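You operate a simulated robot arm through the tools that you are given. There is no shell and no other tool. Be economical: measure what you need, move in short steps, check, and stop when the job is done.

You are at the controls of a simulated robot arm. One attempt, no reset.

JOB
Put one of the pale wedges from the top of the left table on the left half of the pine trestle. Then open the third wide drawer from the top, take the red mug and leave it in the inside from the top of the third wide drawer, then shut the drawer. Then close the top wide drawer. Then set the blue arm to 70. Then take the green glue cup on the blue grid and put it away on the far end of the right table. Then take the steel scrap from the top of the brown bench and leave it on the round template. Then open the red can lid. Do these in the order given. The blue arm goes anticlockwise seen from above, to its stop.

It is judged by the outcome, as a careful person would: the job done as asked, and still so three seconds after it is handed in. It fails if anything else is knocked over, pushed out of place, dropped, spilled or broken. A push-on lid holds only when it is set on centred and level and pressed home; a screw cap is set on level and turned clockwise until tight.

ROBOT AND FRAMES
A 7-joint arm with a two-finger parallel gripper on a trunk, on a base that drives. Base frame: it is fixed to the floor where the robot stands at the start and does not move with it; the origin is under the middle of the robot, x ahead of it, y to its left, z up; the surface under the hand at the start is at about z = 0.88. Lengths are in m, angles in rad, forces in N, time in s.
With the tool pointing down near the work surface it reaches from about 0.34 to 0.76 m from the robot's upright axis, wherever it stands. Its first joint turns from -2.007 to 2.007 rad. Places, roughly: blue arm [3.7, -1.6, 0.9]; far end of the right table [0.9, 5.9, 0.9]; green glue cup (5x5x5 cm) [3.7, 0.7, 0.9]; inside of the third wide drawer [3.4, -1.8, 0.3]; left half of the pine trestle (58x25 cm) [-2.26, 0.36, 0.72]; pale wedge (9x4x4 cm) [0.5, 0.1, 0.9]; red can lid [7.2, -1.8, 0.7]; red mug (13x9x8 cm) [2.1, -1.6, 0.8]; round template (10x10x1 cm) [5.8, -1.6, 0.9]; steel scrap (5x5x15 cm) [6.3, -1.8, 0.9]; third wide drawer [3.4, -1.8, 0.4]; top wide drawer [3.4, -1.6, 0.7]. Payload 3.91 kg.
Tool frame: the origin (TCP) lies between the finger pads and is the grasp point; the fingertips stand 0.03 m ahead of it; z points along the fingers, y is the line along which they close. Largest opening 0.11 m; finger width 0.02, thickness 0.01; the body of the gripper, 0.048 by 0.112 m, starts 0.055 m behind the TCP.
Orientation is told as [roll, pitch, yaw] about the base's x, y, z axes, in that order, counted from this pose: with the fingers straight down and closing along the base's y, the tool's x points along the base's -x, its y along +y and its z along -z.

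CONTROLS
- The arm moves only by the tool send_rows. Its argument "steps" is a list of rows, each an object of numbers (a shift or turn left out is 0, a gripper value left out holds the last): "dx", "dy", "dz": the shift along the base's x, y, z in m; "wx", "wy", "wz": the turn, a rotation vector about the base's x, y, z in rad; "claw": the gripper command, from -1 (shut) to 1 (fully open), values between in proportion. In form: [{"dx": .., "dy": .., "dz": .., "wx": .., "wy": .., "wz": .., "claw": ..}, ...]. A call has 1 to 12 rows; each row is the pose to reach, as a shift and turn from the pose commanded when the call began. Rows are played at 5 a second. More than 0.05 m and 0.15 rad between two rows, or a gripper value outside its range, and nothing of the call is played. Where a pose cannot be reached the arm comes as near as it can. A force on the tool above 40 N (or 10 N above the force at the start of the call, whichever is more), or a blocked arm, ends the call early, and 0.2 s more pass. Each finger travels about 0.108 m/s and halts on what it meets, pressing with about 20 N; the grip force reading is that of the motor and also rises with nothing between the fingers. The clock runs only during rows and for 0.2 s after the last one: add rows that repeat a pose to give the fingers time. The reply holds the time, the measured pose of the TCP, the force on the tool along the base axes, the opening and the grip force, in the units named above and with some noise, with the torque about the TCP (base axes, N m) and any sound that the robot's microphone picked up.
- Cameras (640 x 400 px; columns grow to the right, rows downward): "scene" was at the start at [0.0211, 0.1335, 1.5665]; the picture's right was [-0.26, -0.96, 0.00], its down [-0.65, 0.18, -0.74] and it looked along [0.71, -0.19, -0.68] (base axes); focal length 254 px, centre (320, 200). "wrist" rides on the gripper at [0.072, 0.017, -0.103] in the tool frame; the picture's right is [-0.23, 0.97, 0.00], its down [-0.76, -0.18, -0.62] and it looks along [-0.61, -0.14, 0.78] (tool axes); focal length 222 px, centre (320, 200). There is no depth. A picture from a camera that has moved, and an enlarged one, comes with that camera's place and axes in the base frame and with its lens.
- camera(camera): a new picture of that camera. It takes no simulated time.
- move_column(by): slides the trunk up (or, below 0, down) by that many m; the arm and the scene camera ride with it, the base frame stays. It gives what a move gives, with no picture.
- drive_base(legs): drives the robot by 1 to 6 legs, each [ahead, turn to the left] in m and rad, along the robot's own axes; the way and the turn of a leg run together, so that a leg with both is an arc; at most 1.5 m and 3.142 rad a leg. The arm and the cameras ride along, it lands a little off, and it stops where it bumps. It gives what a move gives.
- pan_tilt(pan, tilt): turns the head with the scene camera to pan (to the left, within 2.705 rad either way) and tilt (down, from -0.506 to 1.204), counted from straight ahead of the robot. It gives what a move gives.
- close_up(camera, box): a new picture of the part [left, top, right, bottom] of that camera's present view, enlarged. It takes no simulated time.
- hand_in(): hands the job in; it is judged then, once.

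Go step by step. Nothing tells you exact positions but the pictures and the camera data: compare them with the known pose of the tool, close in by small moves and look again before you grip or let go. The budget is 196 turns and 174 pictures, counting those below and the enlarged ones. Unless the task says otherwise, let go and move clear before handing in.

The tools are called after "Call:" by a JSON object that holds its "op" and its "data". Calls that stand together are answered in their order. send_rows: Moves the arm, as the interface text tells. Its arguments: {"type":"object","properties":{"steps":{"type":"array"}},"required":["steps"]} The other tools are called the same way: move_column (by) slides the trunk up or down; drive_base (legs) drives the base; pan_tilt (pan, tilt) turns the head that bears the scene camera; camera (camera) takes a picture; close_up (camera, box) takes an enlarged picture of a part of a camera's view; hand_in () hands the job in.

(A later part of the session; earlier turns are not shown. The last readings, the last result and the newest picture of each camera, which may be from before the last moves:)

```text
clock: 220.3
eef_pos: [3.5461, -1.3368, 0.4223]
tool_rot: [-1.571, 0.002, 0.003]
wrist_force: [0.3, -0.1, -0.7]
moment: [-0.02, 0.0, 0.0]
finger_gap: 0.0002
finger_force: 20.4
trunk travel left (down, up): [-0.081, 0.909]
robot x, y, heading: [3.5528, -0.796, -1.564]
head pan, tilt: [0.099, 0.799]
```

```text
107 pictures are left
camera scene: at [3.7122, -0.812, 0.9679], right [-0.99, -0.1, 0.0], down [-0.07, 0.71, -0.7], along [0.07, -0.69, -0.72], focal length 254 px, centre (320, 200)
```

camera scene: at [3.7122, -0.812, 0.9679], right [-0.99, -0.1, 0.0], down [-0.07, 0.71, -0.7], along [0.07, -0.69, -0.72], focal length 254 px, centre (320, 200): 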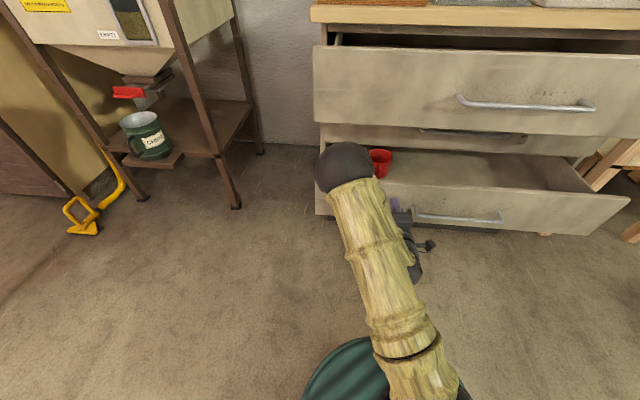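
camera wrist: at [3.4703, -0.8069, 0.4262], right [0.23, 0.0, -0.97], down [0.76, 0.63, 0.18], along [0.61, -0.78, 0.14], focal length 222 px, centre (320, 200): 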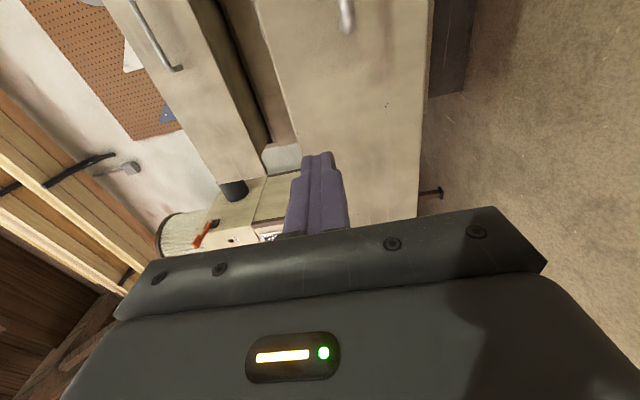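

Call:
{"op": "send_rows", "data": {"steps": [{"dy": -0.02}, {"dy": -0.04}, {"dy": -0.06}, {"dy": -0.08}, {"dy": -0.1}, {"dy": -0.12}, {"dy": -0.14}, {"dy": -0.155}, {"dy": -0.165}, {"dy": -0.175}]}}

Call:
{"op": "camera", "data": {"camera": "scene"}}

Call:
{"op": "camera", "data": {"camera": "wrist"}}

```text
clock: 222.5
eef_pos: [3.5451, -1.5099, 0.4236]
tool_rot: [-1.572, 0.001, 0.002]
wrist_force: [0.3, 0.6, -0.3]
moment: [0.01, 0.0, 0.0]
finger_gap: 0.0001
finger_force: 19.5
trunk travel left (down, up): [-0.081, 0.909]
robot x, y, heading: [3.5502, -0.7904, -1.569]
head pan, tilt: [0.099, 0.799]
```

```text
106 pictures are left
camera scene: at [3.7122, -0.812, 0.9679], right [-0.99, -0.1, 0.0], down [-0.07, 0.71, -0.7], along [0.07, -0.69, -0.72], focal length 254 px, centre (320, 200)
```

scene: 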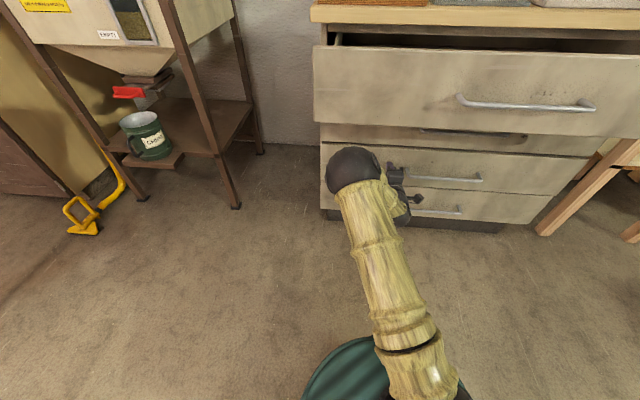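

```text
105 pictures are left
camera wrist: at [3.4729, -1.4086, 0.4064], right [0.23, 0.0, -0.97], down [0.76, 0.63, 0.18], along [0.61, -0.78, 0.14], focal length 222 px, centre (320, 200)
```

wrist: 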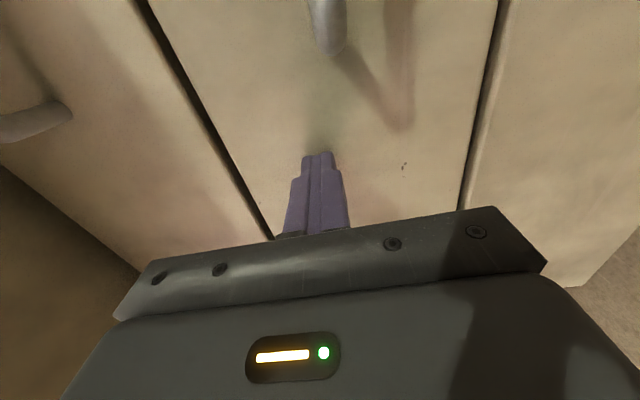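

Call:
{"op": "send_rows", "data": {"steps": [{"dy": -0.004}, {"dy": -0.008}, {"dy": -0.012}, {"dy": -0.016}, {"dy": -0.02}, {"dy": -0.024}]}}

Call:
{"op": "camera", "data": {"camera": "wrist"}}

```text
clock: 223.3
eef_pos: [3.5453, -1.519, 0.4235]
tool_rot: [-1.568, 0.0, 0.004]
wrist_force: [0.9, 13.9, 5.8]
moment: [-0.17, 0.06, -0.07]
finger_gap: 0.0002
finger_force: 20.0
trunk travel left (down, up): [-0.081, 0.909]
robot x, y, heading: [3.5526, -0.7935, -1.57]
head pan, tilt: [0.099, 0.799]
stopped in row 4: the force on the tool passed its limit at 50 N (the readings are from after the stop); the commanded pose is now the measured one
```

```text
104 pictures are left
camera wrist: at [3.4726, -1.4172, 0.4068], right [0.23, 0.0, -0.97], down [0.76, 0.63, 0.18], along [0.61, -0.78, 0.14], focal length 222 px, centre (320, 200)
```

wrist: 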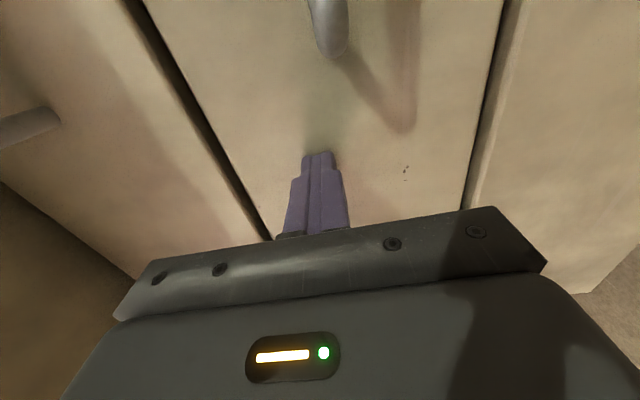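

The third drawer is shut. I'll pull back, rise to the top drawer's height and push it shut.

Call:
{"op": "send_rows", "data": {"steps": [{"dy": 0.03}, {"dy": 0.07}, {"dy": 0.11}, {"dy": 0.15}]}}

Call:
{"op": "drive_base", "data": {"legs": [[-0.15, 0]]}}

Call:
{"op": "move_column", "data": {"by": 0.3}}

Call:
{"op": "camera", "data": {"camera": "wrist"}}

Call:
{"op": "camera", "data": {"camera": "scene"}}

```text
clock: 224.3
eef_pos: [3.5428, -1.3685, 0.4213]
tool_rot: [-1.567, 0.002, 0.003]
wrist_force: [0.7, -0.6, -0.5]
moment: [-0.01, -0.02, -0.01]
finger_gap: 0.0002
finger_force: 19.7
trunk travel left (down, up): [-0.081, 0.909]
robot x, y, heading: [3.5466, -0.7903, -1.573]
head pan, tilt: [0.099, 0.799]
```

```text
clock: 225.8
eef_pos: [3.5406, -1.22, 0.4206]
tool_rot: [-1.567, 0.002, 0.001]
wrist_force: [-0.3, 1.0, 0.3]
moment: [0.01, -0.02, 0.0]
finger_gap: 0.0002
finger_force: 20.1
trunk travel left (down, up): [-0.081, 0.909]
robot x, y, heading: [3.5492, -0.6435, -1.571]
head pan, tilt: [0.099, 0.799]
```

```text
clock: 228.8
eef_pos: [3.5407, -1.221, 0.7212]
tool_rot: [-1.566, 0.002, 0.0]
wrist_force: [0.4, -0.5, 0.3]
moment: [-0.04, -0.01, -0.01]
finger_gap: 0.0
finger_force: 20.3
trunk travel left (down, up): [-0.381, 0.609]
robot x, y, heading: [3.5513, -0.6443, -1.574]
head pan, tilt: [0.099, 0.799]
```

```text
103 pictures are left
camera wrist: at [3.4685, -1.1177, 0.7048], right [0.23, 0.0, -0.97], down [0.76, 0.62, 0.18], along [0.61, -0.78, 0.14], focal length 222 px, centre (320, 200)
```

wrist: 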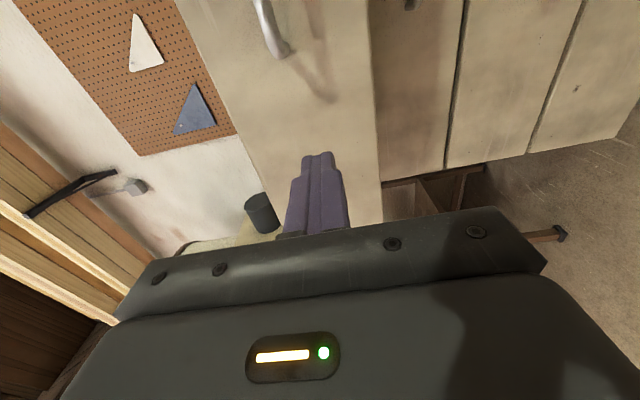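

```text
102 pictures are left
camera scene: at [3.7119, -0.6631, 1.2679], right [-1.0, -0.1, 0.0], down [-0.07, 0.71, -0.7], along [0.07, -0.69, -0.72], focal length 254 px, centre (320, 200)
```

scene: 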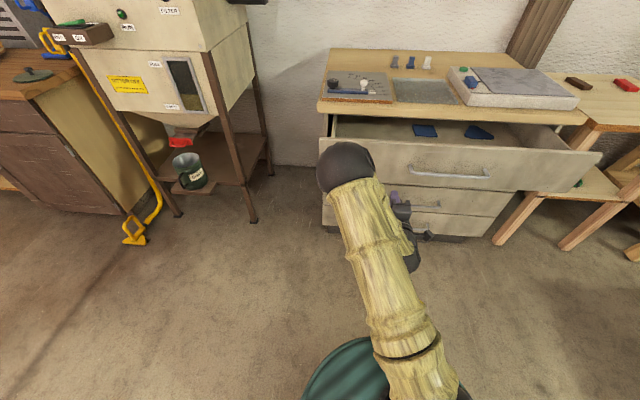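

Call:
{"op": "drive_base", "data": {"legs": [[0.14, 0]]}}

Call:
{"op": "send_rows", "data": {"steps": [{"dy": -0.02}, {"dy": -0.04}, {"dy": -0.06}, {"dy": -0.08}, {"dy": -0.1}, {"dy": -0.12}, {"dy": -0.135}, {"dy": -0.145}, {"dy": -0.15}, {"dy": -0.155}, {"dy": -0.16}, {"dy": -0.165}]}}

Call:
{"op": "camera", "data": {"camera": "wrist"}}

```text
clock: 230.2
eef_pos: [3.5428, -1.3582, 0.7207]
tool_rot: [-1.567, 0.002, 0.004]
wrist_force: [0.7, -0.5, -0.1]
moment: [0.01, -0.01, 0.03]
finger_gap: 0.0001
finger_force: 19.7
trunk travel left (down, up): [-0.381, 0.609]
robot x, y, heading: [3.5467, -0.7816, -1.568]
head pan, tilt: [0.099, 0.799]
```

```text
clock: 232.9
eef_pos: [3.5426, -1.5199, 0.7208]
tool_rot: [-1.564, 0.0, 0.002]
wrist_force: [1.4, 21.0, 8.3]
moment: [-0.34, 0.09, -0.11]
finger_gap: 0.0001
finger_force: 20.0
trunk travel left (down, up): [-0.381, 0.609]
robot x, y, heading: [3.5528, -0.7789, -1.567]
head pan, tilt: [0.099, 0.799]
stopped in row 12: the force on the tool passed its limit at 43 N (the readings are from after the stop); the commanded pose is now the measured one
```

```text
101 pictures are left
camera wrist: at [3.4708, -1.4171, 0.7043], right [0.23, 0.01, -0.97], down [0.76, 0.62, 0.18], along [0.61, -0.78, 0.14], focal length 222 px, centre (320, 200)
```

wrist: 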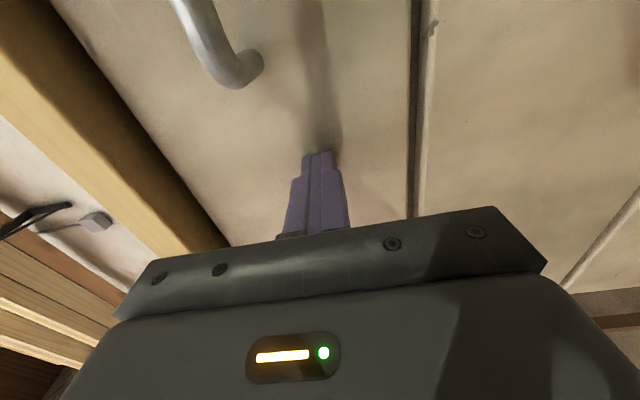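

Both drawers are shut. Now I'll back off, rise, and look at the blue arm on its protractor on the cabinet top.

Call:
{"op": "send_rows", "data": {"steps": [{"dy": 0.03}, {"dy": 0.07}, {"dy": 0.11}, {"dy": 0.15}]}}

Call:
{"op": "drive_base", "data": {"legs": [[-0.12, 0]]}}

Call:
{"op": "move_column", "data": {"by": 0.35}}

Call:
{"op": "camera", "data": {"camera": "scene"}}

Call:
{"op": "close_up", "data": {"camera": "scene", "box": [310, 90, 438, 170]}}

```text
clock: 233.9
eef_pos: [3.5428, -1.3741, 0.7184]
tool_rot: [-1.561, 0.001, 0.001]
wrist_force: [0.5, 0.2, 0.5]
moment: [0.03, 0.04, -0.01]
finger_gap: 0.0
finger_force: 20.5
trunk travel left (down, up): [-0.381, 0.609]
robot x, y, heading: [3.5537, -0.7838, -1.569]
head pan, tilt: [0.099, 0.799]
```

```text
clock: 235.3
eef_pos: [3.5448, -1.2531, 0.7171]
tool_rot: [-1.56, 0.002, 0.005]
wrist_force: [-0.2, -0.1, 0.4]
moment: [0.02, -0.01, 0.01]
finger_gap: 0.0
finger_force: 20.0
trunk travel left (down, up): [-0.381, 0.609]
robot x, y, heading: [3.5501, -0.66, -1.563]
head pan, tilt: [0.099, 0.799]
```

```text
clock: 238.7
eef_pos: [3.5439, -1.251, 1.0685]
tool_rot: [-1.561, 0.002, 0.003]
wrist_force: [0.2, -0.2, -0.9]
moment: [0.01, 0.04, 0.01]
finger_gap: 0.0
finger_force: 20.0
trunk travel left (down, up): [-0.731, 0.259]
robot x, y, heading: [3.5478, -0.6605, -1.569]
head pan, tilt: [0.099, 0.799]
```

```text
100 pictures are left
camera scene: at [3.7117, -0.6769, 1.6179], right [-0.99, -0.11, 0.0], down [-0.08, 0.71, -0.7], along [0.07, -0.69, -0.72], focal length 254 px, centre (320, 200)
```

scene: 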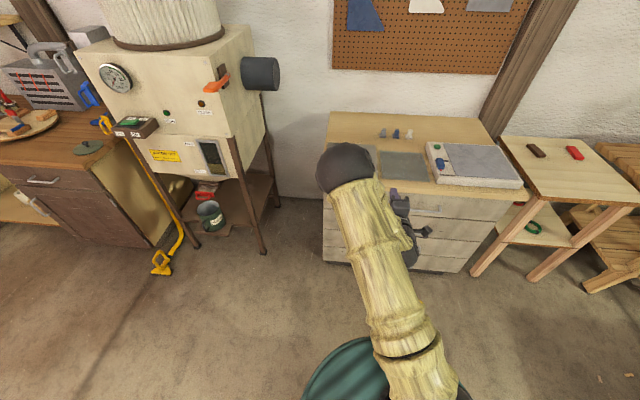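

```text
5.00 times, centred on (374, 130) of scene
camera zoom: at [3.7117, -0.6769, 1.6179], right [-0.99, -0.11, 0.0], down [-0.08, 0.71, -0.7], along [0.07, -0.69, -0.72], focal length 1270 px, centre (50, 550)
```

zoom: 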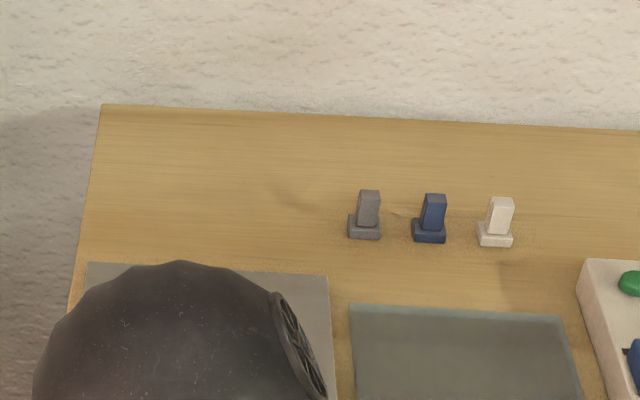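

Next I'll point the gripper down again so the forearm clears my view of the protractor.

Call:
{"op": "send_rows", "data": {"steps": [{"wx": 0.143, "dz": 0.02, "dy": 0.02, "dx": -0.02}, {"wx": 0.286, "dz": 0.04, "dy": 0.04, "dx": -0.04}, {"wx": 0.429, "dz": 0.06, "dy": 0.06, "dx": -0.06}, {"wx": 0.572, "dz": 0.08, "dy": 0.08, "dx": -0.08}, {"wx": 0.715, "dz": 0.1, "dy": 0.1, "dx": -0.1}, {"wx": 0.858, "dz": 0.11, "dy": 0.1, "dx": -0.12}, {"wx": 1.001, "dz": 0.11, "dy": 0.1, "dx": -0.14}, {"wx": 1.144, "dz": 0.11, "dy": 0.1, "dx": -0.16}, {"wx": 1.287, "dz": 0.11, "dy": 0.1, "dx": -0.18}, {"wx": 1.43, "dz": 0.11, "dy": 0.1, "dx": -0.2}, {"wx": 1.561, "dz": 0.11, "dy": 0.1, "dx": -0.22}]}}

Call:
{"op": "camera", "data": {"camera": "scene"}}

Call:
{"op": "close_up", "data": {"camera": "scene", "box": [310, 120, 438, 200]}}

```text
clock: 241.1
eef_pos: [3.3232, -1.1511, 1.1771]
tool_rot: [0.004, -0.006, -0.001]
wrist_force: [-0.4, 0.0, 0.2]
moment: [0.03, 0.01, 0.02]
finger_gap: 0.0
finger_force: 20.3
trunk travel left (down, up): [-0.731, 0.259]
robot x, y, heading: [3.5486, -0.6587, -1.561]
head pan, tilt: [0.099, 0.799]
```

```text
98 pictures are left
camera scene: at [3.7111, -0.6778, 1.618], right [-0.99, -0.11, 0.0], down [-0.08, 0.71, -0.7], along [0.07, -0.69, -0.72], focal length 254 px, centre (320, 200)
```

scene: 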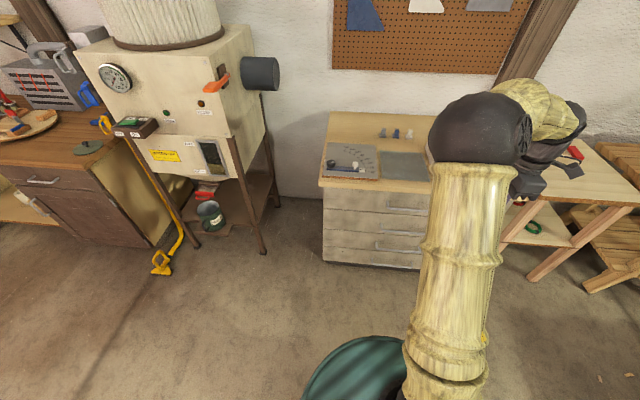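

```text
5.00 times, centred on (374, 160) of scene
camera zoom: at [3.7111, -0.6778, 1.618], right [-0.99, -0.11, 0.0], down [-0.08, 0.71, -0.7], along [0.07, -0.69, -0.72], focal length 1270 px, centre (50, 400)
```

zoom: 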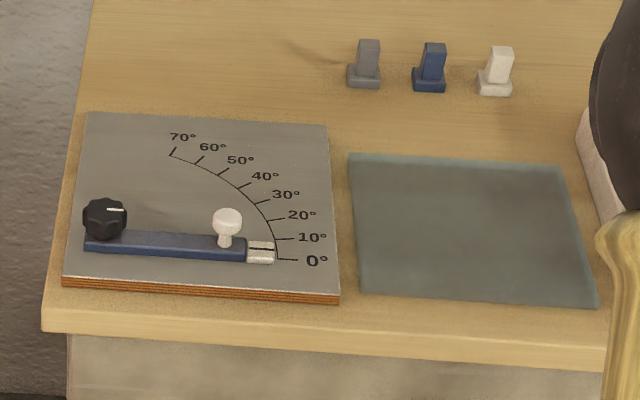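

The protractor shows the blue arm at 0° with its pivot at about (3.753, -1.569) and a white knob near (3.646, -1.576). I'll move closer and push the bar from the front side along its arc with closed fingers.

Call:
{"op": "drive_base", "data": {"legs": [[0.28, 0]]}}

Call:
{"op": "send_rows", "data": {"steps": [{"dx": 0.04, "dz": -0.01}, {"dx": 0.08, "dz": -0.03}, {"dx": 0.12, "dz": -0.05}, {"dx": 0.16, "dz": -0.07}, {"dx": 0.2, "dz": -0.09}, {"dx": 0.24, "dz": -0.1, "dy": -0.01}, {"dx": 0.28, "dz": -0.12, "dy": -0.02}, {"dx": 0.32, "dz": -0.12, "dy": -0.03}, {"dx": 0.35, "dz": -0.12, "dy": -0.04}]}}

Call:
{"op": "camera", "data": {"camera": "scene"}}

Call:
{"op": "camera", "data": {"camera": "wrist"}}

```text
clock: 243.3
eef_pos: [3.3234, -1.4275, 1.1772]
tool_rot: [0.003, -0.004, -0.002]
wrist_force: [-0.2, -0.7, 0.7]
moment: [0.03, -0.01, 0.01]
finger_gap: 0.0001
finger_force: 20.1
trunk travel left (down, up): [-0.731, 0.259]
robot x, y, heading: [3.5525, -0.9366, -1.569]
head pan, tilt: [0.099, 0.799]
```

```text
clock: 245.3
eef_pos: [3.6751, -1.4648, 1.0533]
tool_rot: [0.001, -0.004, -0.003]
wrist_force: [-0.1, -0.4, -0.1]
moment: [0.02, 0.01, 0.0]
finger_gap: 0.0
finger_force: 19.8
trunk travel left (down, up): [-0.731, 0.259]
robot x, y, heading: [3.552, -0.9371, -1.567]
head pan, tilt: [0.099, 0.799]
```

```text
96 pictures are left
camera scene: at [3.7136, -0.9538, 1.6179], right [-0.99, -0.1, 0.0], down [-0.07, 0.71, -0.7], along [0.07, -0.69, -0.72], focal length 254 px, centre (320, 200)
```

scene: 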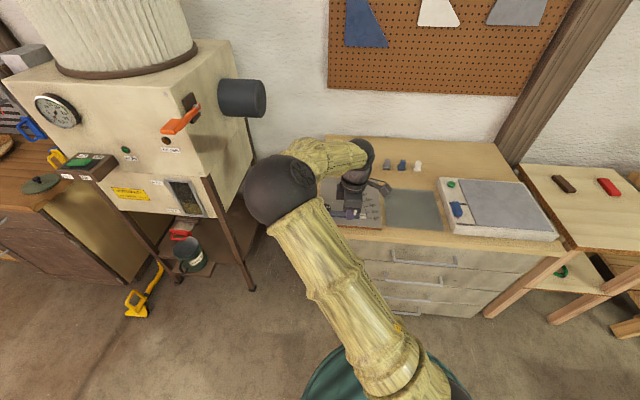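

```text
95 pictures are left
camera wrist: at [3.6021, -1.4484, 1.1567], right [0.23, 0.97, 0.0], down [0.76, -0.18, 0.63], along [0.61, -0.14, -0.78], focal length 222 px, centre (320, 200)
```

wrist: 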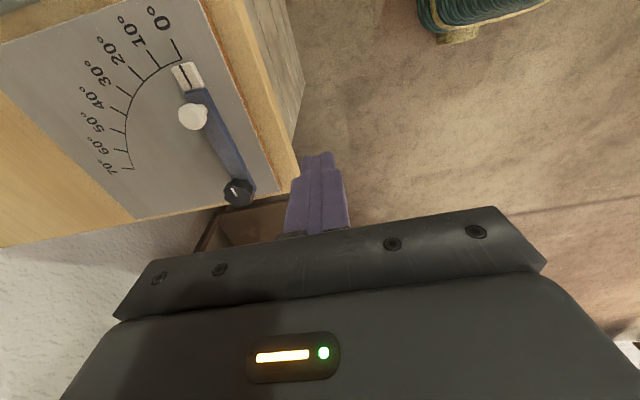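

Triangulating gives a cabinet top near z≈0.85 with the bar along y≈-1.613, pivot near (3.765, -1.614). I'll bring the closed fingers down in front of the bar.

Call:
{"op": "send_rows", "data": {"steps": [{"dx": 0.01, "dy": -0.03, "dz": -0.03}, {"dx": 0.015, "dy": -0.06, "dz": -0.06}, {"dx": 0.015, "dy": -0.095, "dz": -0.09}, {"dx": 0.015, "dy": -0.095, "dz": -0.12}, {"dx": 0.015, "dy": -0.095, "dz": -0.145}]}}

Call:
{"op": "camera", "data": {"camera": "wrist"}}

Call:
{"op": "close_up", "data": {"camera": "scene", "box": [290, 140, 418, 250]}}

```text
clock: 246.5
eef_pos: [3.6916, -1.5629, 0.9119]
tool_rot: [0.002, -0.004, -0.001]
wrist_force: [-0.1, -0.7, 0.3]
moment: [-0.02, 0.03, -0.01]
finger_gap: 0.0002
finger_force: 20.4
trunk travel left (down, up): [-0.731, 0.259]
robot x, y, heading: [3.5494, -0.9367, -1.563]
head pan, tilt: [0.099, 0.799]
```

```text
94 pictures are left
camera wrist: at [3.6179, -1.5465, 1.015], right [0.23, 0.97, 0.0], down [0.76, -0.18, 0.63], along [0.61, -0.14, -0.78], focal length 222 px, centre (320, 200)
```

wrist: 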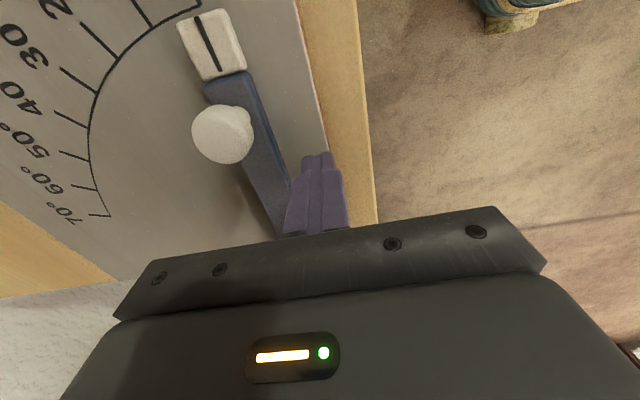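

```text
3.64 times, centred on (354, 195) of scene
camera zoom: at [3.713, -0.9542, 1.6179], right [-0.99, -0.1, 0.0], down [-0.07, 0.71, -0.7], along [0.07, -0.69, -0.72], focal length 924 px, centre (196, 218)
```

zoom: 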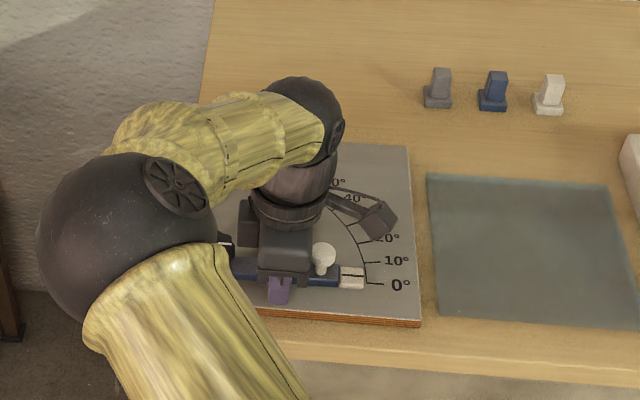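

Call:
{"op": "send_rows", "data": {"steps": [{"dz": -0.007}, {"dz": -0.013}, {"dz": -0.013, "dx": -0.0016, "dy": -0.0171}, {"dz": -0.013, "dx": -0.0045, "dy": -0.0296}, {"dz": -0.013, "dx": -0.0053, "dy": -0.0424}, {"dz": -0.013, "dx": -0.0037, "dy": -0.0552}]}}

Call:
{"op": "camera", "data": {"camera": "wrist"}}

Call:
{"op": "close_up", "data": {"camera": "scene", "box": [290, 140, 418, 250]}}

```text
clock: 247.2
eef_pos: [3.6883, -1.5622, 0.9037]
tool_rot: [0.009, -0.008, 0.002]
wrist_force: [-0.6, 16.3, 19.0]
moment: [0.39, 0.17, -0.09]
finger_gap: 0.0
finger_force: 20.1
trunk travel left (down, up): [-0.731, 0.259]
robot x, y, heading: [3.5493, -0.9368, -1.571]
head pan, tilt: [0.099, 0.799]
stopped in row 3: the force on the tool passed its limit at 45 N (the readings are from after the stop); the commanded pose is now the measured one
```

```text
92 pictures are left
camera wrist: at [3.6168, -1.547, 1.0072], right [0.23, 0.97, 0.01], down [0.76, -0.18, 0.63], along [0.61, -0.14, -0.78], focal length 222 px, centre (320, 200)
```

wrist: 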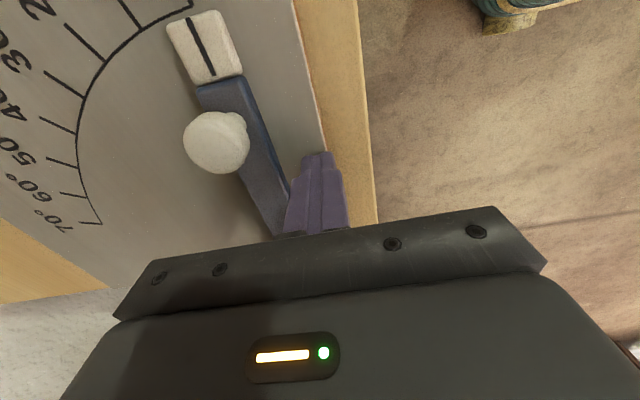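

```text
3.64 times, centred on (354, 195) of scene
camera zoom: at [3.7123, -0.9485, 1.6184], right [-0.99, -0.1, 0.0], down [-0.07, 0.71, -0.7], along [0.07, -0.7, -0.71], focal length 924 px, centre (196, 218)
```

zoom: 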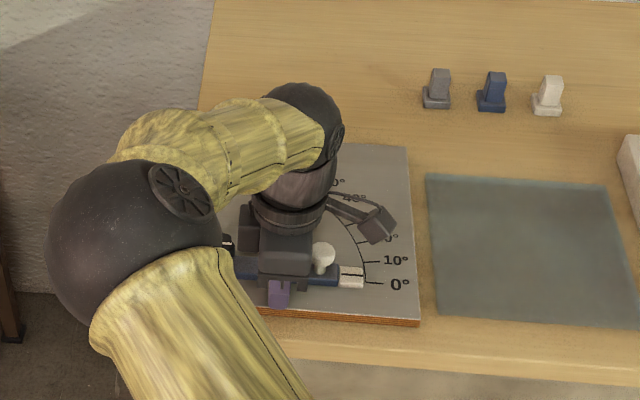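

The fingertips touched the plate at z≈0.874. I'll raise 4 mm and sweep the arc.

Call:
{"op": "send_rows", "data": {"steps": [{"dz": 0.005}, {"dz": 0.005, "dx": 0.0017, "dy": -0.0148}, {"dz": 0.005, "dx": -0.0012, "dy": -0.0273}, {"dz": 0.005, "dx": -0.002, "dy": -0.0401}, {"dz": 0.005, "dx": -0.0004, "dy": -0.0529}]}}

Call:
{"op": "close_up", "data": {"camera": "scene", "box": [290, 140, 418, 250]}}

Call:
{"op": "camera", "data": {"camera": "wrist"}}

```text
clock: 248.4
eef_pos: [3.6893, -1.6185, 0.9062]
tool_rot: [0.008, -0.006, -0.001]
wrist_force: [-0.3, 0.4, -0.2]
moment: [0.03, 0.03, 0.01]
finger_gap: 0.0
finger_force: 20.1
trunk travel left (down, up): [-0.731, 0.259]
robot x, y, heading: [3.5531, -0.9359, -1.561]
head pan, tilt: [0.099, 0.799]
```

```text
3.64 times, centred on (354, 195) of scene
camera zoom: at [3.7128, -0.9538, 1.6179], right [-0.99, -0.1, 0.0], down [-0.07, 0.71, -0.7], along [0.07, -0.69, -0.72], focal length 924 px, centre (196, 218)
```

zoom: 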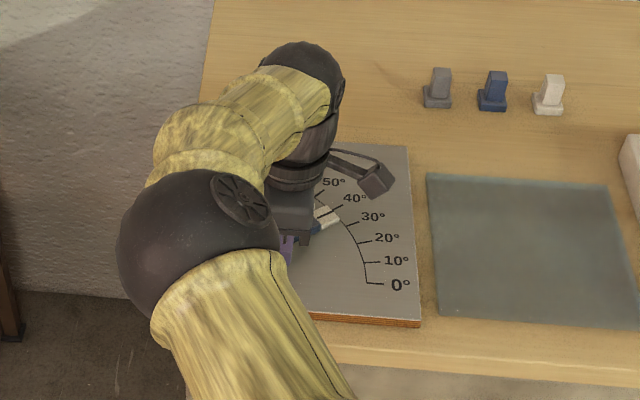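

```text
89 pictures are left
camera wrist: at [3.6167, -1.6039, 1.0092], right [0.23, 0.97, 0.01], down [0.76, -0.18, 0.63], along [0.61, -0.14, -0.78], focal length 222 px, centre (320, 200)
```

wrist: 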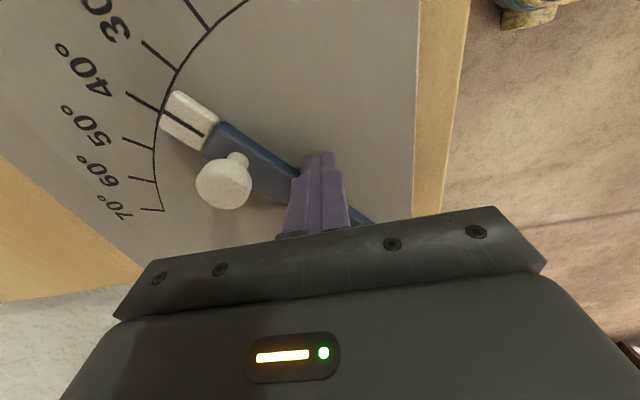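

The arm is at about 41° now. I'll continue in smaller steps.

Call:
{"op": "send_rows", "data": {"steps": [{"dx": 0.0037, "dy": -0.0123}, {"dx": 0.0095, "dy": -0.0237}, {"dx": 0.0145, "dy": -0.03}]}}

Call:
{"op": "camera", "data": {"camera": "wrist"}}

```text
clock: 249.2
eef_pos: [3.7045, -1.6495, 0.9059]
tool_rot: [0.009, -0.008, -0.002]
wrist_force: [0.6, -0.1, 0.4]
moment: [-0.02, -0.02, -0.04]
finger_gap: 0.0
finger_force: 19.9
trunk travel left (down, up): [-0.731, 0.259]
robot x, y, heading: [3.5524, -0.9348, -1.571]
head pan, tilt: [0.099, 0.799]
```

```text
88 pictures are left
camera wrist: at [3.6315, -1.6344, 1.009], right [0.23, 0.97, 0.01], down [0.76, -0.18, 0.63], along [0.61, -0.14, -0.78], focal length 222 px, centre (320, 200)
```

wrist: 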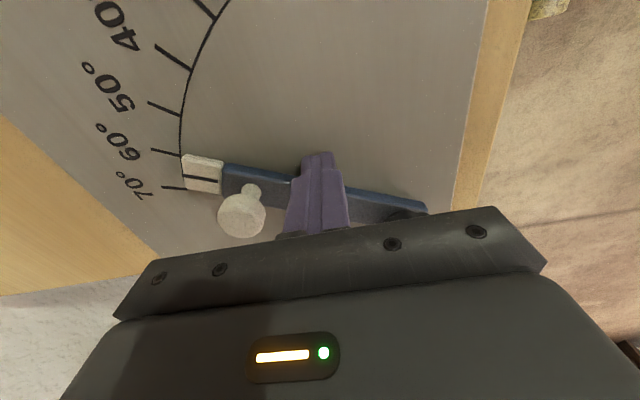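

Call:
{"op": "send_rows", "data": {"steps": [{"dx": 0.002, "dy": -0.001}, {"dx": 0.004, "dy": -0.0018}, {"dx": 0.006, "dy": -0.0025}, {"dx": 0.008, "dy": -0.0032}, {"dx": 0.01, "dy": -0.004}]}}

Call:
{"op": "close_up", "data": {"camera": "wrist", "box": [80, 60, 400, 240]}}

```text
clock: 250.4
eef_pos: [3.713, -1.6524, 0.9055]
tool_rot: [0.01, -0.005, -0.002]
wrist_force: [-3.0, 0.2, 1.4]
moment: [0.02, 0.08, -0.02]
finger_gap: 0.0
finger_force: 19.9
trunk travel left (down, up): [-0.731, 0.259]
robot x, y, heading: [3.5527, -0.9369, -1.57]
head pan, tilt: [0.099, 0.799]
```

```text
2.00 times, centred on (240, 150) of wrist
camera zoom: at [3.6402, -1.6373, 1.0086], right [0.23, 0.97, 0.01], down [0.76, -0.18, 0.63], along [0.61, -0.14, -0.78], focal length 444 px, centre (480, 300)
```

zoom: 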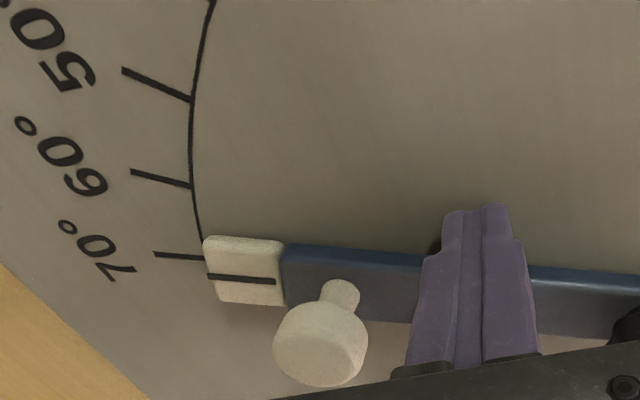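

Call:
{"op": "send_rows", "data": {"steps": [{"dx": 0.002, "dy": -0.001}, {"dx": 0.004, "dy": -0.002}, {"dx": 0.006, "dy": -0.003}]}}

Call:
{"op": "close_up", "data": {"camera": "wrist", "box": [80, 60, 400, 240]}}

```text
clock: 251.2
eef_pos: [3.7134, -1.6529, 0.9065]
tool_rot: [0.011, -0.003, -0.005]
wrist_force: [-26.4, 15.9, -1.3]
moment: [0.37, 0.61, -0.09]
finger_gap: 0.0006
finger_force: 20.2
trunk travel left (down, up): [-0.731, 0.259]
robot x, y, heading: [3.5531, -0.9382, -1.569]
head pan, tilt: [0.099, 0.799]
```

```text
2.00 times, centred on (240, 150) of wrist
camera zoom: at [3.6414, -1.638, 1.0089], right [0.23, 0.97, 0.01], down [0.76, -0.19, 0.62], along [0.61, -0.14, -0.78], focal length 444 px, centre (480, 300)
```

zoom: 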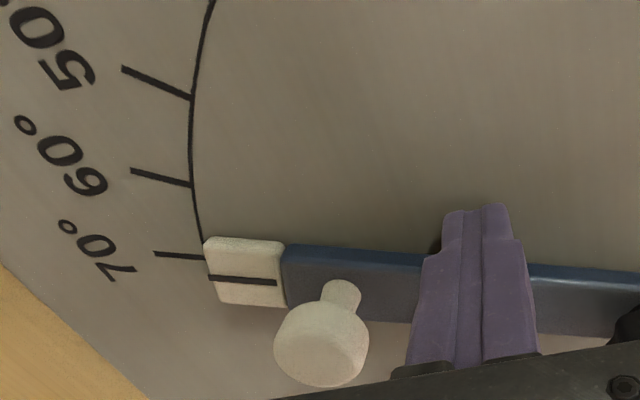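

The arm is against its stop at 70°. I'll back away, rise and draw in, then turn towards the glue cup.

Call:
{"op": "send_rows", "data": {"steps": [{"dx": -0.012, "dy": 0.006}, {"dx": -0.015, "dy": 0.008, "dz": 0.04}, {"dx": -0.015, "dy": 0.01, "dz": 0.08}, {"dx": -0.02, "dy": 0.03, "dz": 0.12}, {"dx": -0.04, "dy": 0.06, "dz": 0.15}, {"dx": -0.06, "dy": 0.09, "dz": 0.18}, {"dx": -0.08, "dy": 0.12, "dz": 0.2}, {"dx": -0.1, "dy": 0.15, "dz": 0.22}]}}

Call:
{"op": "close_up", "data": {"camera": "scene", "box": [290, 140, 418, 250]}}

Call:
{"op": "drive_base", "data": {"legs": [[-0.4, 0], [0, 1.571]]}}

Call:
{"op": "pan_tilt", "data": {"pan": 1.3, "tilt": 0.5}}

Call:
{"op": "camera", "data": {"camera": "scene"}}

```text
clock: 253.0
eef_pos: [3.6193, -1.501, 1.127]
tool_rot: [0.009, -0.007, -0.001]
wrist_force: [-0.2, 0.8, -0.7]
moment: [0.0, -0.05, 0.03]
finger_gap: 0.0
finger_force: 20.0
trunk travel left (down, up): [-0.731, 0.259]
robot x, y, heading: [3.5504, -0.9349, -1.565]
head pan, tilt: [0.099, 0.799]
```

```text
3.64 times, centred on (354, 195) of scene
camera zoom: at [3.7124, -0.9523, 1.618], right [-0.99, -0.1, 0.0], down [-0.07, 0.71, -0.7], along [0.07, -0.69, -0.72], focal length 924 px, centre (196, 218)
```

zoom: 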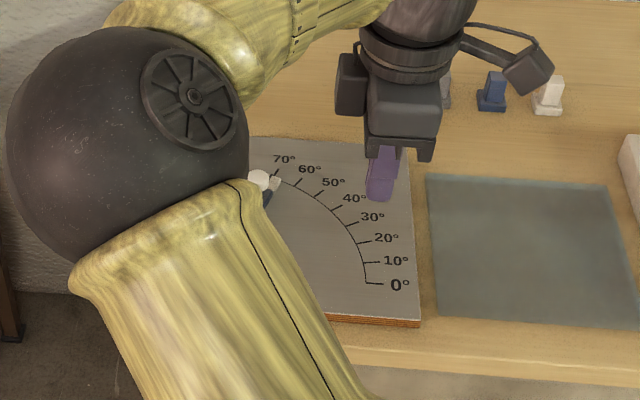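

```text
clock: 261.2
eef_pos: [4.1184, -0.4851, 1.1269]
tool_rot: [0.009, -0.007, 1.525]
wrist_force: [-0.2, -0.7, 0.6]
moment: [-0.01, -0.02, 0.01]
finger_gap: 0.0
finger_force: 20.0
trunk travel left (down, up): [-0.731, 0.259]
robot x, y, heading: [3.5499, -0.5292, -0.043]
head pan, tilt: [0.099, 0.799]
```

```text
clock: 262.6
eef_pos: [4.1178, -0.4858, 1.1257]
tool_rot: [0.009, -0.008, 1.526]
wrist_force: [0.4, 0.2, 0.4]
moment: [-0.02, 0.0, -0.01]
finger_gap: 0.0
finger_force: 19.8
trunk travel left (down, up): [-0.731, 0.259]
robot x, y, heading: [3.5462, -0.5304, -0.042]
head pan, tilt: [1.3, 0.499]
```

```text
84 pictures are left
camera scene: at [3.5231, -0.2853, 1.6439], right [0.95, -0.31, 0.0], down [-0.15, -0.46, -0.88], along [0.27, 0.84, -0.48], focal length 254 px, centre (320, 200)
```

scene: 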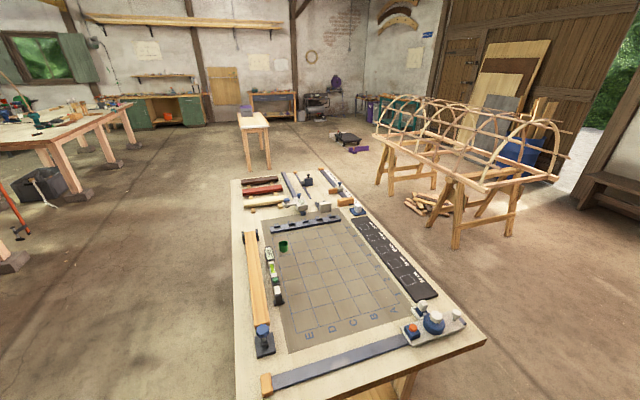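

The blue arm rests at 70°. The green cup stands on the blue grid near (3.65, 0.63); I'll go round to the left side of that table.

Call:
{"op": "drive_base", "data": {"legs": [[0, 2.785], [0.6, 0], [0, -1.172], [0.93, 0], [0, -1.571]]}}

Call:
{"op": "pan_tilt", "data": {"pan": 0.1, "tilt": 0.75}}

Call:
{"op": "camera", "data": {"camera": "scene"}}

Call:
{"op": "camera", "data": {"camera": "wrist"}}

```text
clock: 291.1
eef_pos: [3.6086, 0.6574, 1.126]
tool_rot: [0.009, -0.007, 1.512]
wrist_force: [-1.1, 1.2, -0.5]
moment: [0.02, 0.0, -0.01]
finger_gap: 0.0
finger_force: 20.0
trunk travel left (down, up): [-0.731, 0.259]
robot x, y, heading: [3.0386, 0.625, -0.052]
head pan, tilt: [1.3, 0.499]
```

```text
clock: 292.5
eef_pos: [3.6081, 0.6582, 1.1263]
tool_rot: [0.009, -0.008, 1.511]
wrist_force: [-0.2, -0.6, 0.3]
moment: [0.04, -0.02, 0.0]
finger_gap: 0.0002
finger_force: 19.9
trunk travel left (down, up): [-0.731, 0.259]
robot x, y, heading: [3.0404, 0.6184, -0.056]
head pan, tilt: [0.099, 0.75]
```

```text
83 pictures are left
camera scene: at [3.0697, 0.783, 1.6219], right [0.04, -1.0, 0.0], down [-0.68, -0.03, -0.73], along [0.73, 0.03, -0.68], focal length 254 px, centre (320, 200)
```

scene: 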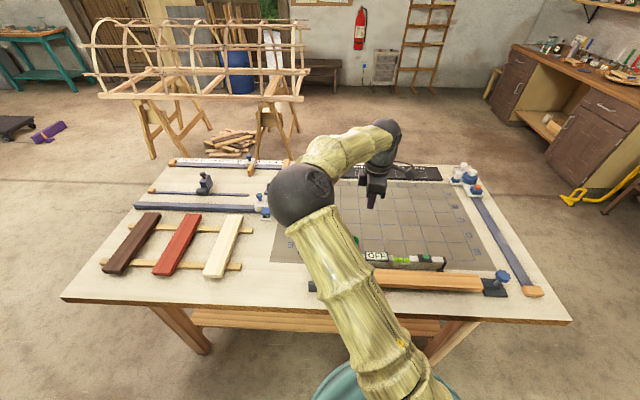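

```text
82 pictures are left
camera wrist: at [3.5886, 0.5842, 1.2288], right [-0.96, 0.28, 0.01], down [0.23, 0.75, 0.63], along [0.17, 0.6, -0.78], focal length 222 px, centre (320, 200)
```

wrist: 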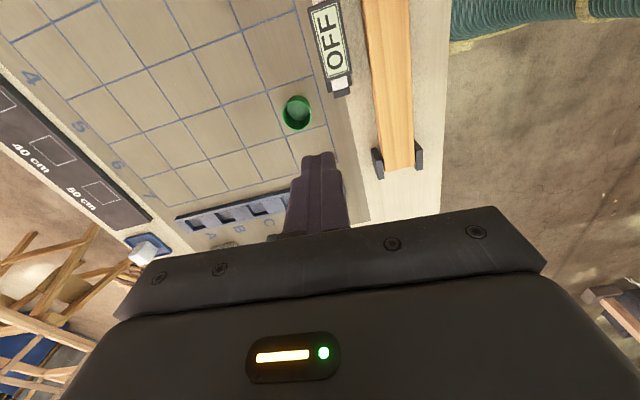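

Cup centre is at about (3.641, 0.664), close to the end of a level. I'll yaw so the fingers close along y, and come over it.

Call:
{"op": "send_rows", "data": {"steps": [{"wz": -0.138, "dx": 0.003, "claw": 0.27}, {"wz": -0.276, "dx": 0.006}, {"wz": -0.414, "dx": 0.009}, {"wz": -0.552, "dx": 0.012}, {"wz": -0.69, "dx": 0.015}, {"wz": -0.828, "dx": 0.018}, {"wz": -0.966, "dx": 0.021, "dz": -0.02}, {"wz": -1.104, "dx": 0.024, "dz": -0.04}, {"wz": -1.242, "dx": 0.027, "dz": -0.06}, {"wz": -1.38, "dx": 0.03, "dz": -0.08}, {"wz": -1.511, "dx": 0.033, "dy": 0.006, "dz": -0.1}]}}

Call:
{"op": "camera", "data": {"camera": "wrist"}}

Call:
{"op": "close_up", "data": {"camera": "scene", "box": [290, 170, 450, 270]}}

```text
clock: 294.9
eef_pos: [3.641, 0.6643, 1.0253]
tool_rot: [0.009, -0.006, -0.003]
wrist_force: [-0.5, 0.5, -0.7]
moment: [-0.04, 0.02, 0.04]
finger_gap: 0.0701
finger_force: 0.0
trunk travel left (down, up): [-0.731, 0.259]
robot x, y, heading: [3.0361, 0.6164, -0.058]
head pan, tilt: [0.099, 0.75]
```

```text
81 pictures are left
camera wrist: at [3.5681, 0.6788, 1.1281], right [0.23, 0.97, 0.01], down [0.76, -0.18, 0.63], along [0.61, -0.14, -0.78], focal length 222 px, centre (320, 200)
```

wrist: 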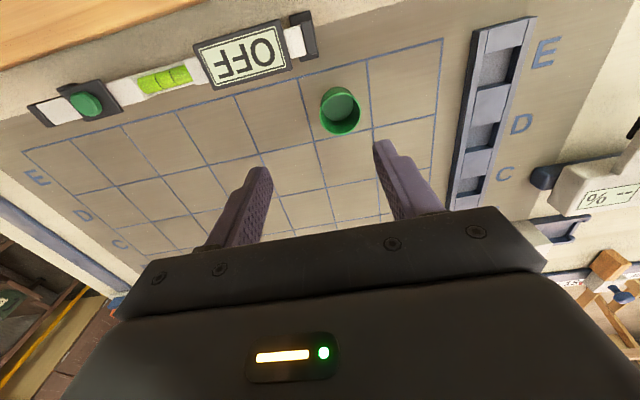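

```text
4.00 times, centred on (370, 220) of scene
camera zoom: at [3.0699, 0.7833, 1.6219], right [0.04, -1.0, 0.0], down [-0.68, -0.03, -0.73], along [0.73, 0.03, -0.68], focal length 1016 px, centre (120, 120)
```

zoom: 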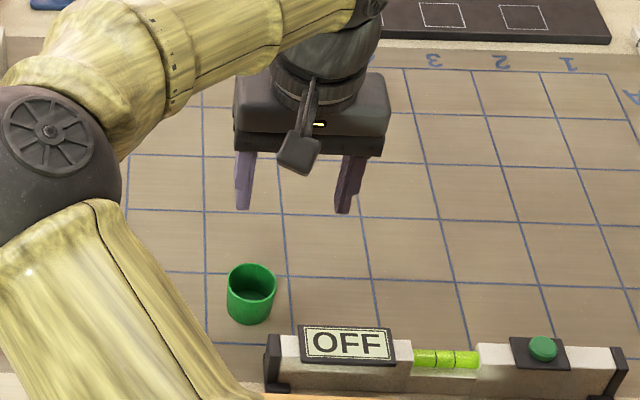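

Call:
{"op": "send_rows", "data": {"steps": [{"dx": -0.004, "dy": 0.01, "dz": -0.03, "wx": -0.009, "wy": 0.006}, {"dx": -0.006, "dy": 0.018, "dz": -0.06, "wx": -0.009, "wy": 0.006}, {"dx": -0.006, "dy": 0.018, "dz": -0.085, "wx": -0.009, "wy": 0.006}]}}

Call:
{"op": "camera", "data": {"camera": "wrist"}}

Call:
{"op": "close_up", "data": {"camera": "scene", "box": [290, 190, 418, 270]}}

```text
clock: 295.7
eef_pos: [3.6362, 0.6824, 0.938]
tool_rot: [0.0, 0.0, -0.001]
wrist_force: [-0.3, 0.3, 0.1]
moment: [0.0, 0.02, 0.0]
finger_gap: 0.07
finger_force: 0.0
trunk travel left (down, up): [-0.731, 0.259]
robot x, y, heading: [3.0349, 0.6228, -0.058]
head pan, tilt: [0.099, 0.75]
```

```text
79 pictures are left
camera wrist: at [3.5641, 0.6986, 1.0408], right [0.23, 0.97, 0.0], down [0.76, -0.18, 0.62], along [0.61, -0.14, -0.78], focal length 222 px, centre (320, 200)
```

wrist: 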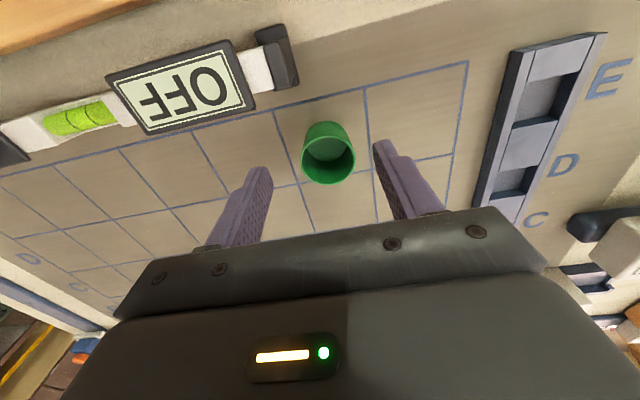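

```text
5.00 times, centred on (354, 230) of scene
camera zoom: at [3.0701, 0.7829, 1.622], right [0.04, -1.0, 0.0], down [-0.68, -0.03, -0.73], along [0.73, 0.03, -0.68], focal length 1270 px, centre (150, 50)
```

zoom: 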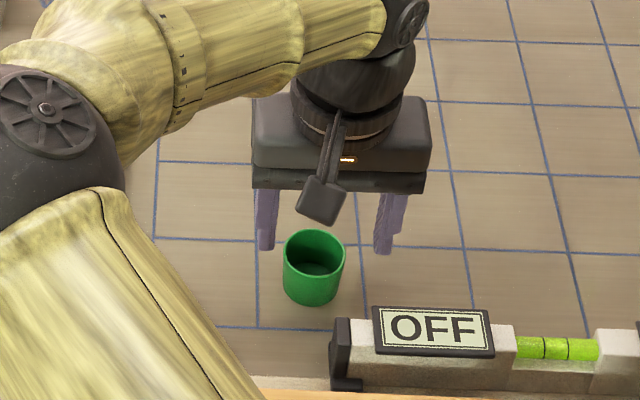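

Call:
{"op": "send_rows", "data": {"steps": [{"dx": 0.004, "dy": 0.005, "dz": -0.02}, {"dx": 0.004, "dy": 0.005, "dz": -0.035}, {"dx": 0.004, "dy": 0.005, "dz": -0.045}]}}

Call:
{"op": "camera", "data": {"camera": "wrist"}}

Call:
{"op": "close_up", "data": {"camera": "scene", "box": [290, 190, 418, 270]}}

```text
clock: 296.5
eef_pos: [3.6402, 0.6864, 0.8952]
tool_rot: [0.0, 0.0, 0.001]
wrist_force: [0.1, -0.4, 0.1]
moment: [-0.03, -0.03, -0.02]
finger_gap: 0.07
finger_force: 0.0
trunk travel left (down, up): [-0.731, 0.259]
robot x, y, heading: [3.0397, 0.6231, -0.065]
head pan, tilt: [0.099, 0.75]
```

```text
77 pictures are left
camera wrist: at [3.5686, 0.7025, 0.9989], right [0.23, 0.97, 0.0], down [0.76, -0.18, 0.62], along [0.61, -0.14, -0.78], focal length 222 px, centre (320, 200)
```

wrist: 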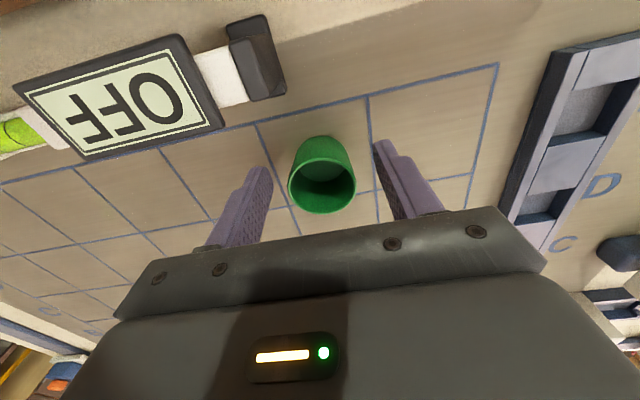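

```text
5.00 times, centred on (354, 230) of scene
camera zoom: at [3.0699, 0.7829, 1.6219], right [0.04, -1.0, 0.0], down [-0.68, -0.03, -0.73], along [0.73, 0.03, -0.68], focal length 1270 px, centre (150, 50)
```

zoom: 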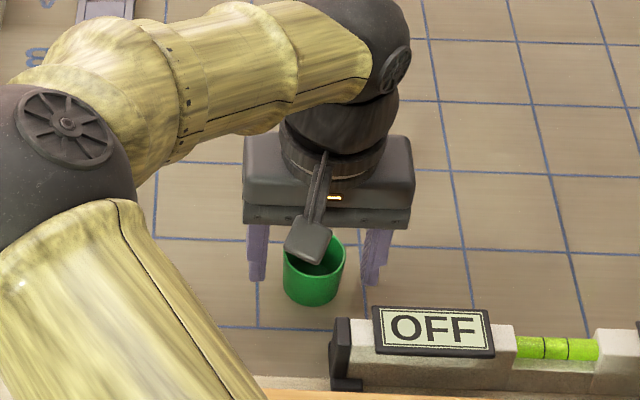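

Call:
{"op": "send_rows", "data": {"steps": [{"dx": -0.004, "dy": 0.002, "claw": 0.0}, {"dx": -0.004, "dy": 0.002, "claw": -0.2}, {"dx": -0.004, "dy": 0.002, "claw": -1}, {"dx": -0.004, "dy": 0.002}, {"dx": -0.004, "dy": 0.002}]}}

Call:
{"op": "camera", "data": {"camera": "wrist"}}

```text
clock: 297.7
eef_pos: [3.6361, 0.6884, 0.8959]
tool_rot: [0.001, -0.001, 0.0]
wrist_force: [-0.4, -0.2, 0.9]
moment: [0.0, 0.0, 0.03]
finger_gap: 0.0415
finger_force: 19.7
trunk travel left (down, up): [-0.731, 0.259]
robot x, y, heading: [3.0394, 0.6191, -0.053]
head pan, tilt: [0.099, 0.75]
```

```text
75 pictures are left
camera wrist: at [3.564, 0.7039, 0.9993], right [0.23, 0.97, 0.0], down [0.76, -0.18, 0.62], along [0.61, -0.14, -0.78], focal length 222 px, centre (320, 200)
```

wrist: 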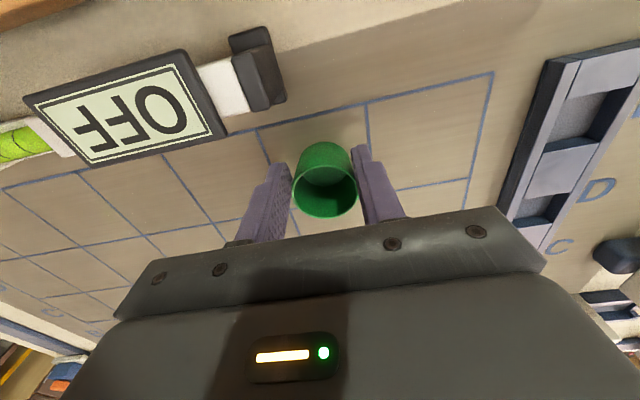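

The cup is held at 4.2 cm. I'll lift it and look towards the right table.

Call:
{"op": "send_rows", "data": {"steps": [{"dz": 0.04}, {"dz": 0.09}, {"dz": 0.14}, {"dz": 0.18, "dx": -0.02}, {"dz": 0.2, "dx": -0.06}, {"dz": 0.2, "dx": -0.1}, {"dz": 0.2, "dx": -0.14}]}}

Call:
{"op": "pan_tilt", "data": {"pan": 2.0, "tilt": 0.3}}

Call:
{"op": "camera", "data": {"camera": "scene"}}

```text
clock: 299.3
eef_pos: [3.494, 0.6842, 1.0996]
tool_rot: [0.0, -0.002, -0.001]
wrist_force: [0.1, 0.6, 0.8]
moment: [-0.02, -0.03, -0.01]
finger_gap: 0.0418
finger_force: 20.0
trunk travel left (down, up): [-0.731, 0.259]
robot x, y, heading: [3.0375, 0.6177, -0.061]
head pan, tilt: [0.099, 0.75]
```

```text
clock: 301.2
eef_pos: [3.4954, 0.6856, 1.0984]
tool_rot: [-0.001, -0.002, 0.0]
wrist_force: [-0.3, -0.3, -0.2]
moment: [0.06, -0.02, 0.0]
finger_gap: 0.0415
finger_force: 19.5
trunk travel left (down, up): [-0.731, 0.259]
robot x, y, heading: [3.0387, 0.6179, -0.057]
head pan, tilt: [2.0, 0.3]
```

```text
74 pictures are left
camera scene: at [2.9529, 0.8662, 1.6623], right [0.93, 0.36, 0.0], down [0.11, -0.28, -0.96], along [-0.35, 0.89, -0.3], focal length 254 px, centre (320, 200)
```

scene: 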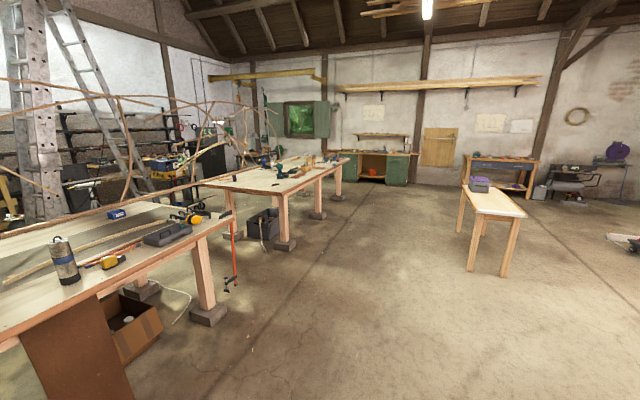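

The second long table on the left side is the right table: its far end is near (0.9, 5.9). I'll drive along the aisle beside it.

Call:
{"op": "drive_base", "data": {"legs": [[0, 1.83], [1.5, 0], [1.5, 0], [1.5, 0], [0.3, 0], [0, 1.368]]}}

Call:
{"op": "pan_tilt", "data": {"pan": 0.0, "tilt": 0.55}}

Call:
{"op": "camera", "data": {"camera": "scene"}}

```text
clock: 339.5
eef_pos: [1.6673, 5.2076, 1.0988]
tool_rot: [0.0, 0.0, -3.11]
wrist_force: [-0.6, 0.0, -0.6]
moment: [-0.01, -0.01, -0.02]
finger_gap: 0.0
finger_force: 20.2
trunk travel left (down, up): [-0.731, 0.259]
robot x, y, heading: [2.1241, 5.2838, 3.117]
head pan, tilt: [2.0, 0.3]
```

```text
clock: 341.4
eef_pos: [1.6674, 5.2069, 1.0993]
tool_rot: [0.0, 0.0, -3.111]
wrist_force: [0.2, 0.1, 0.8]
moment: [0.0, 0.03, -0.04]
finger_gap: 0.0002
finger_force: 20.0
trunk travel left (down, up): [-0.731, 0.259]
robot x, y, heading: [2.1231, 5.2826, 3.118]
head pan, tilt: [0.0, 0.55]
```

```text
73 pictures are left
camera scene: at [2.0898, 5.1361, 1.6393], right [0.02, 1.0, 0.0], down [0.52, -0.01, -0.85], along [-0.85, 0.02, -0.52], focal length 254 px, centre (320, 200)
```

scene: 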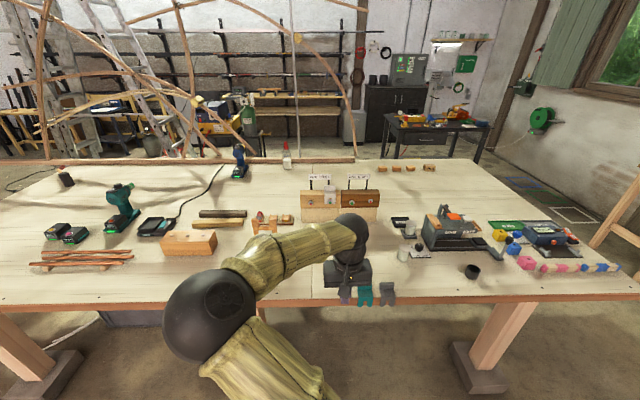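

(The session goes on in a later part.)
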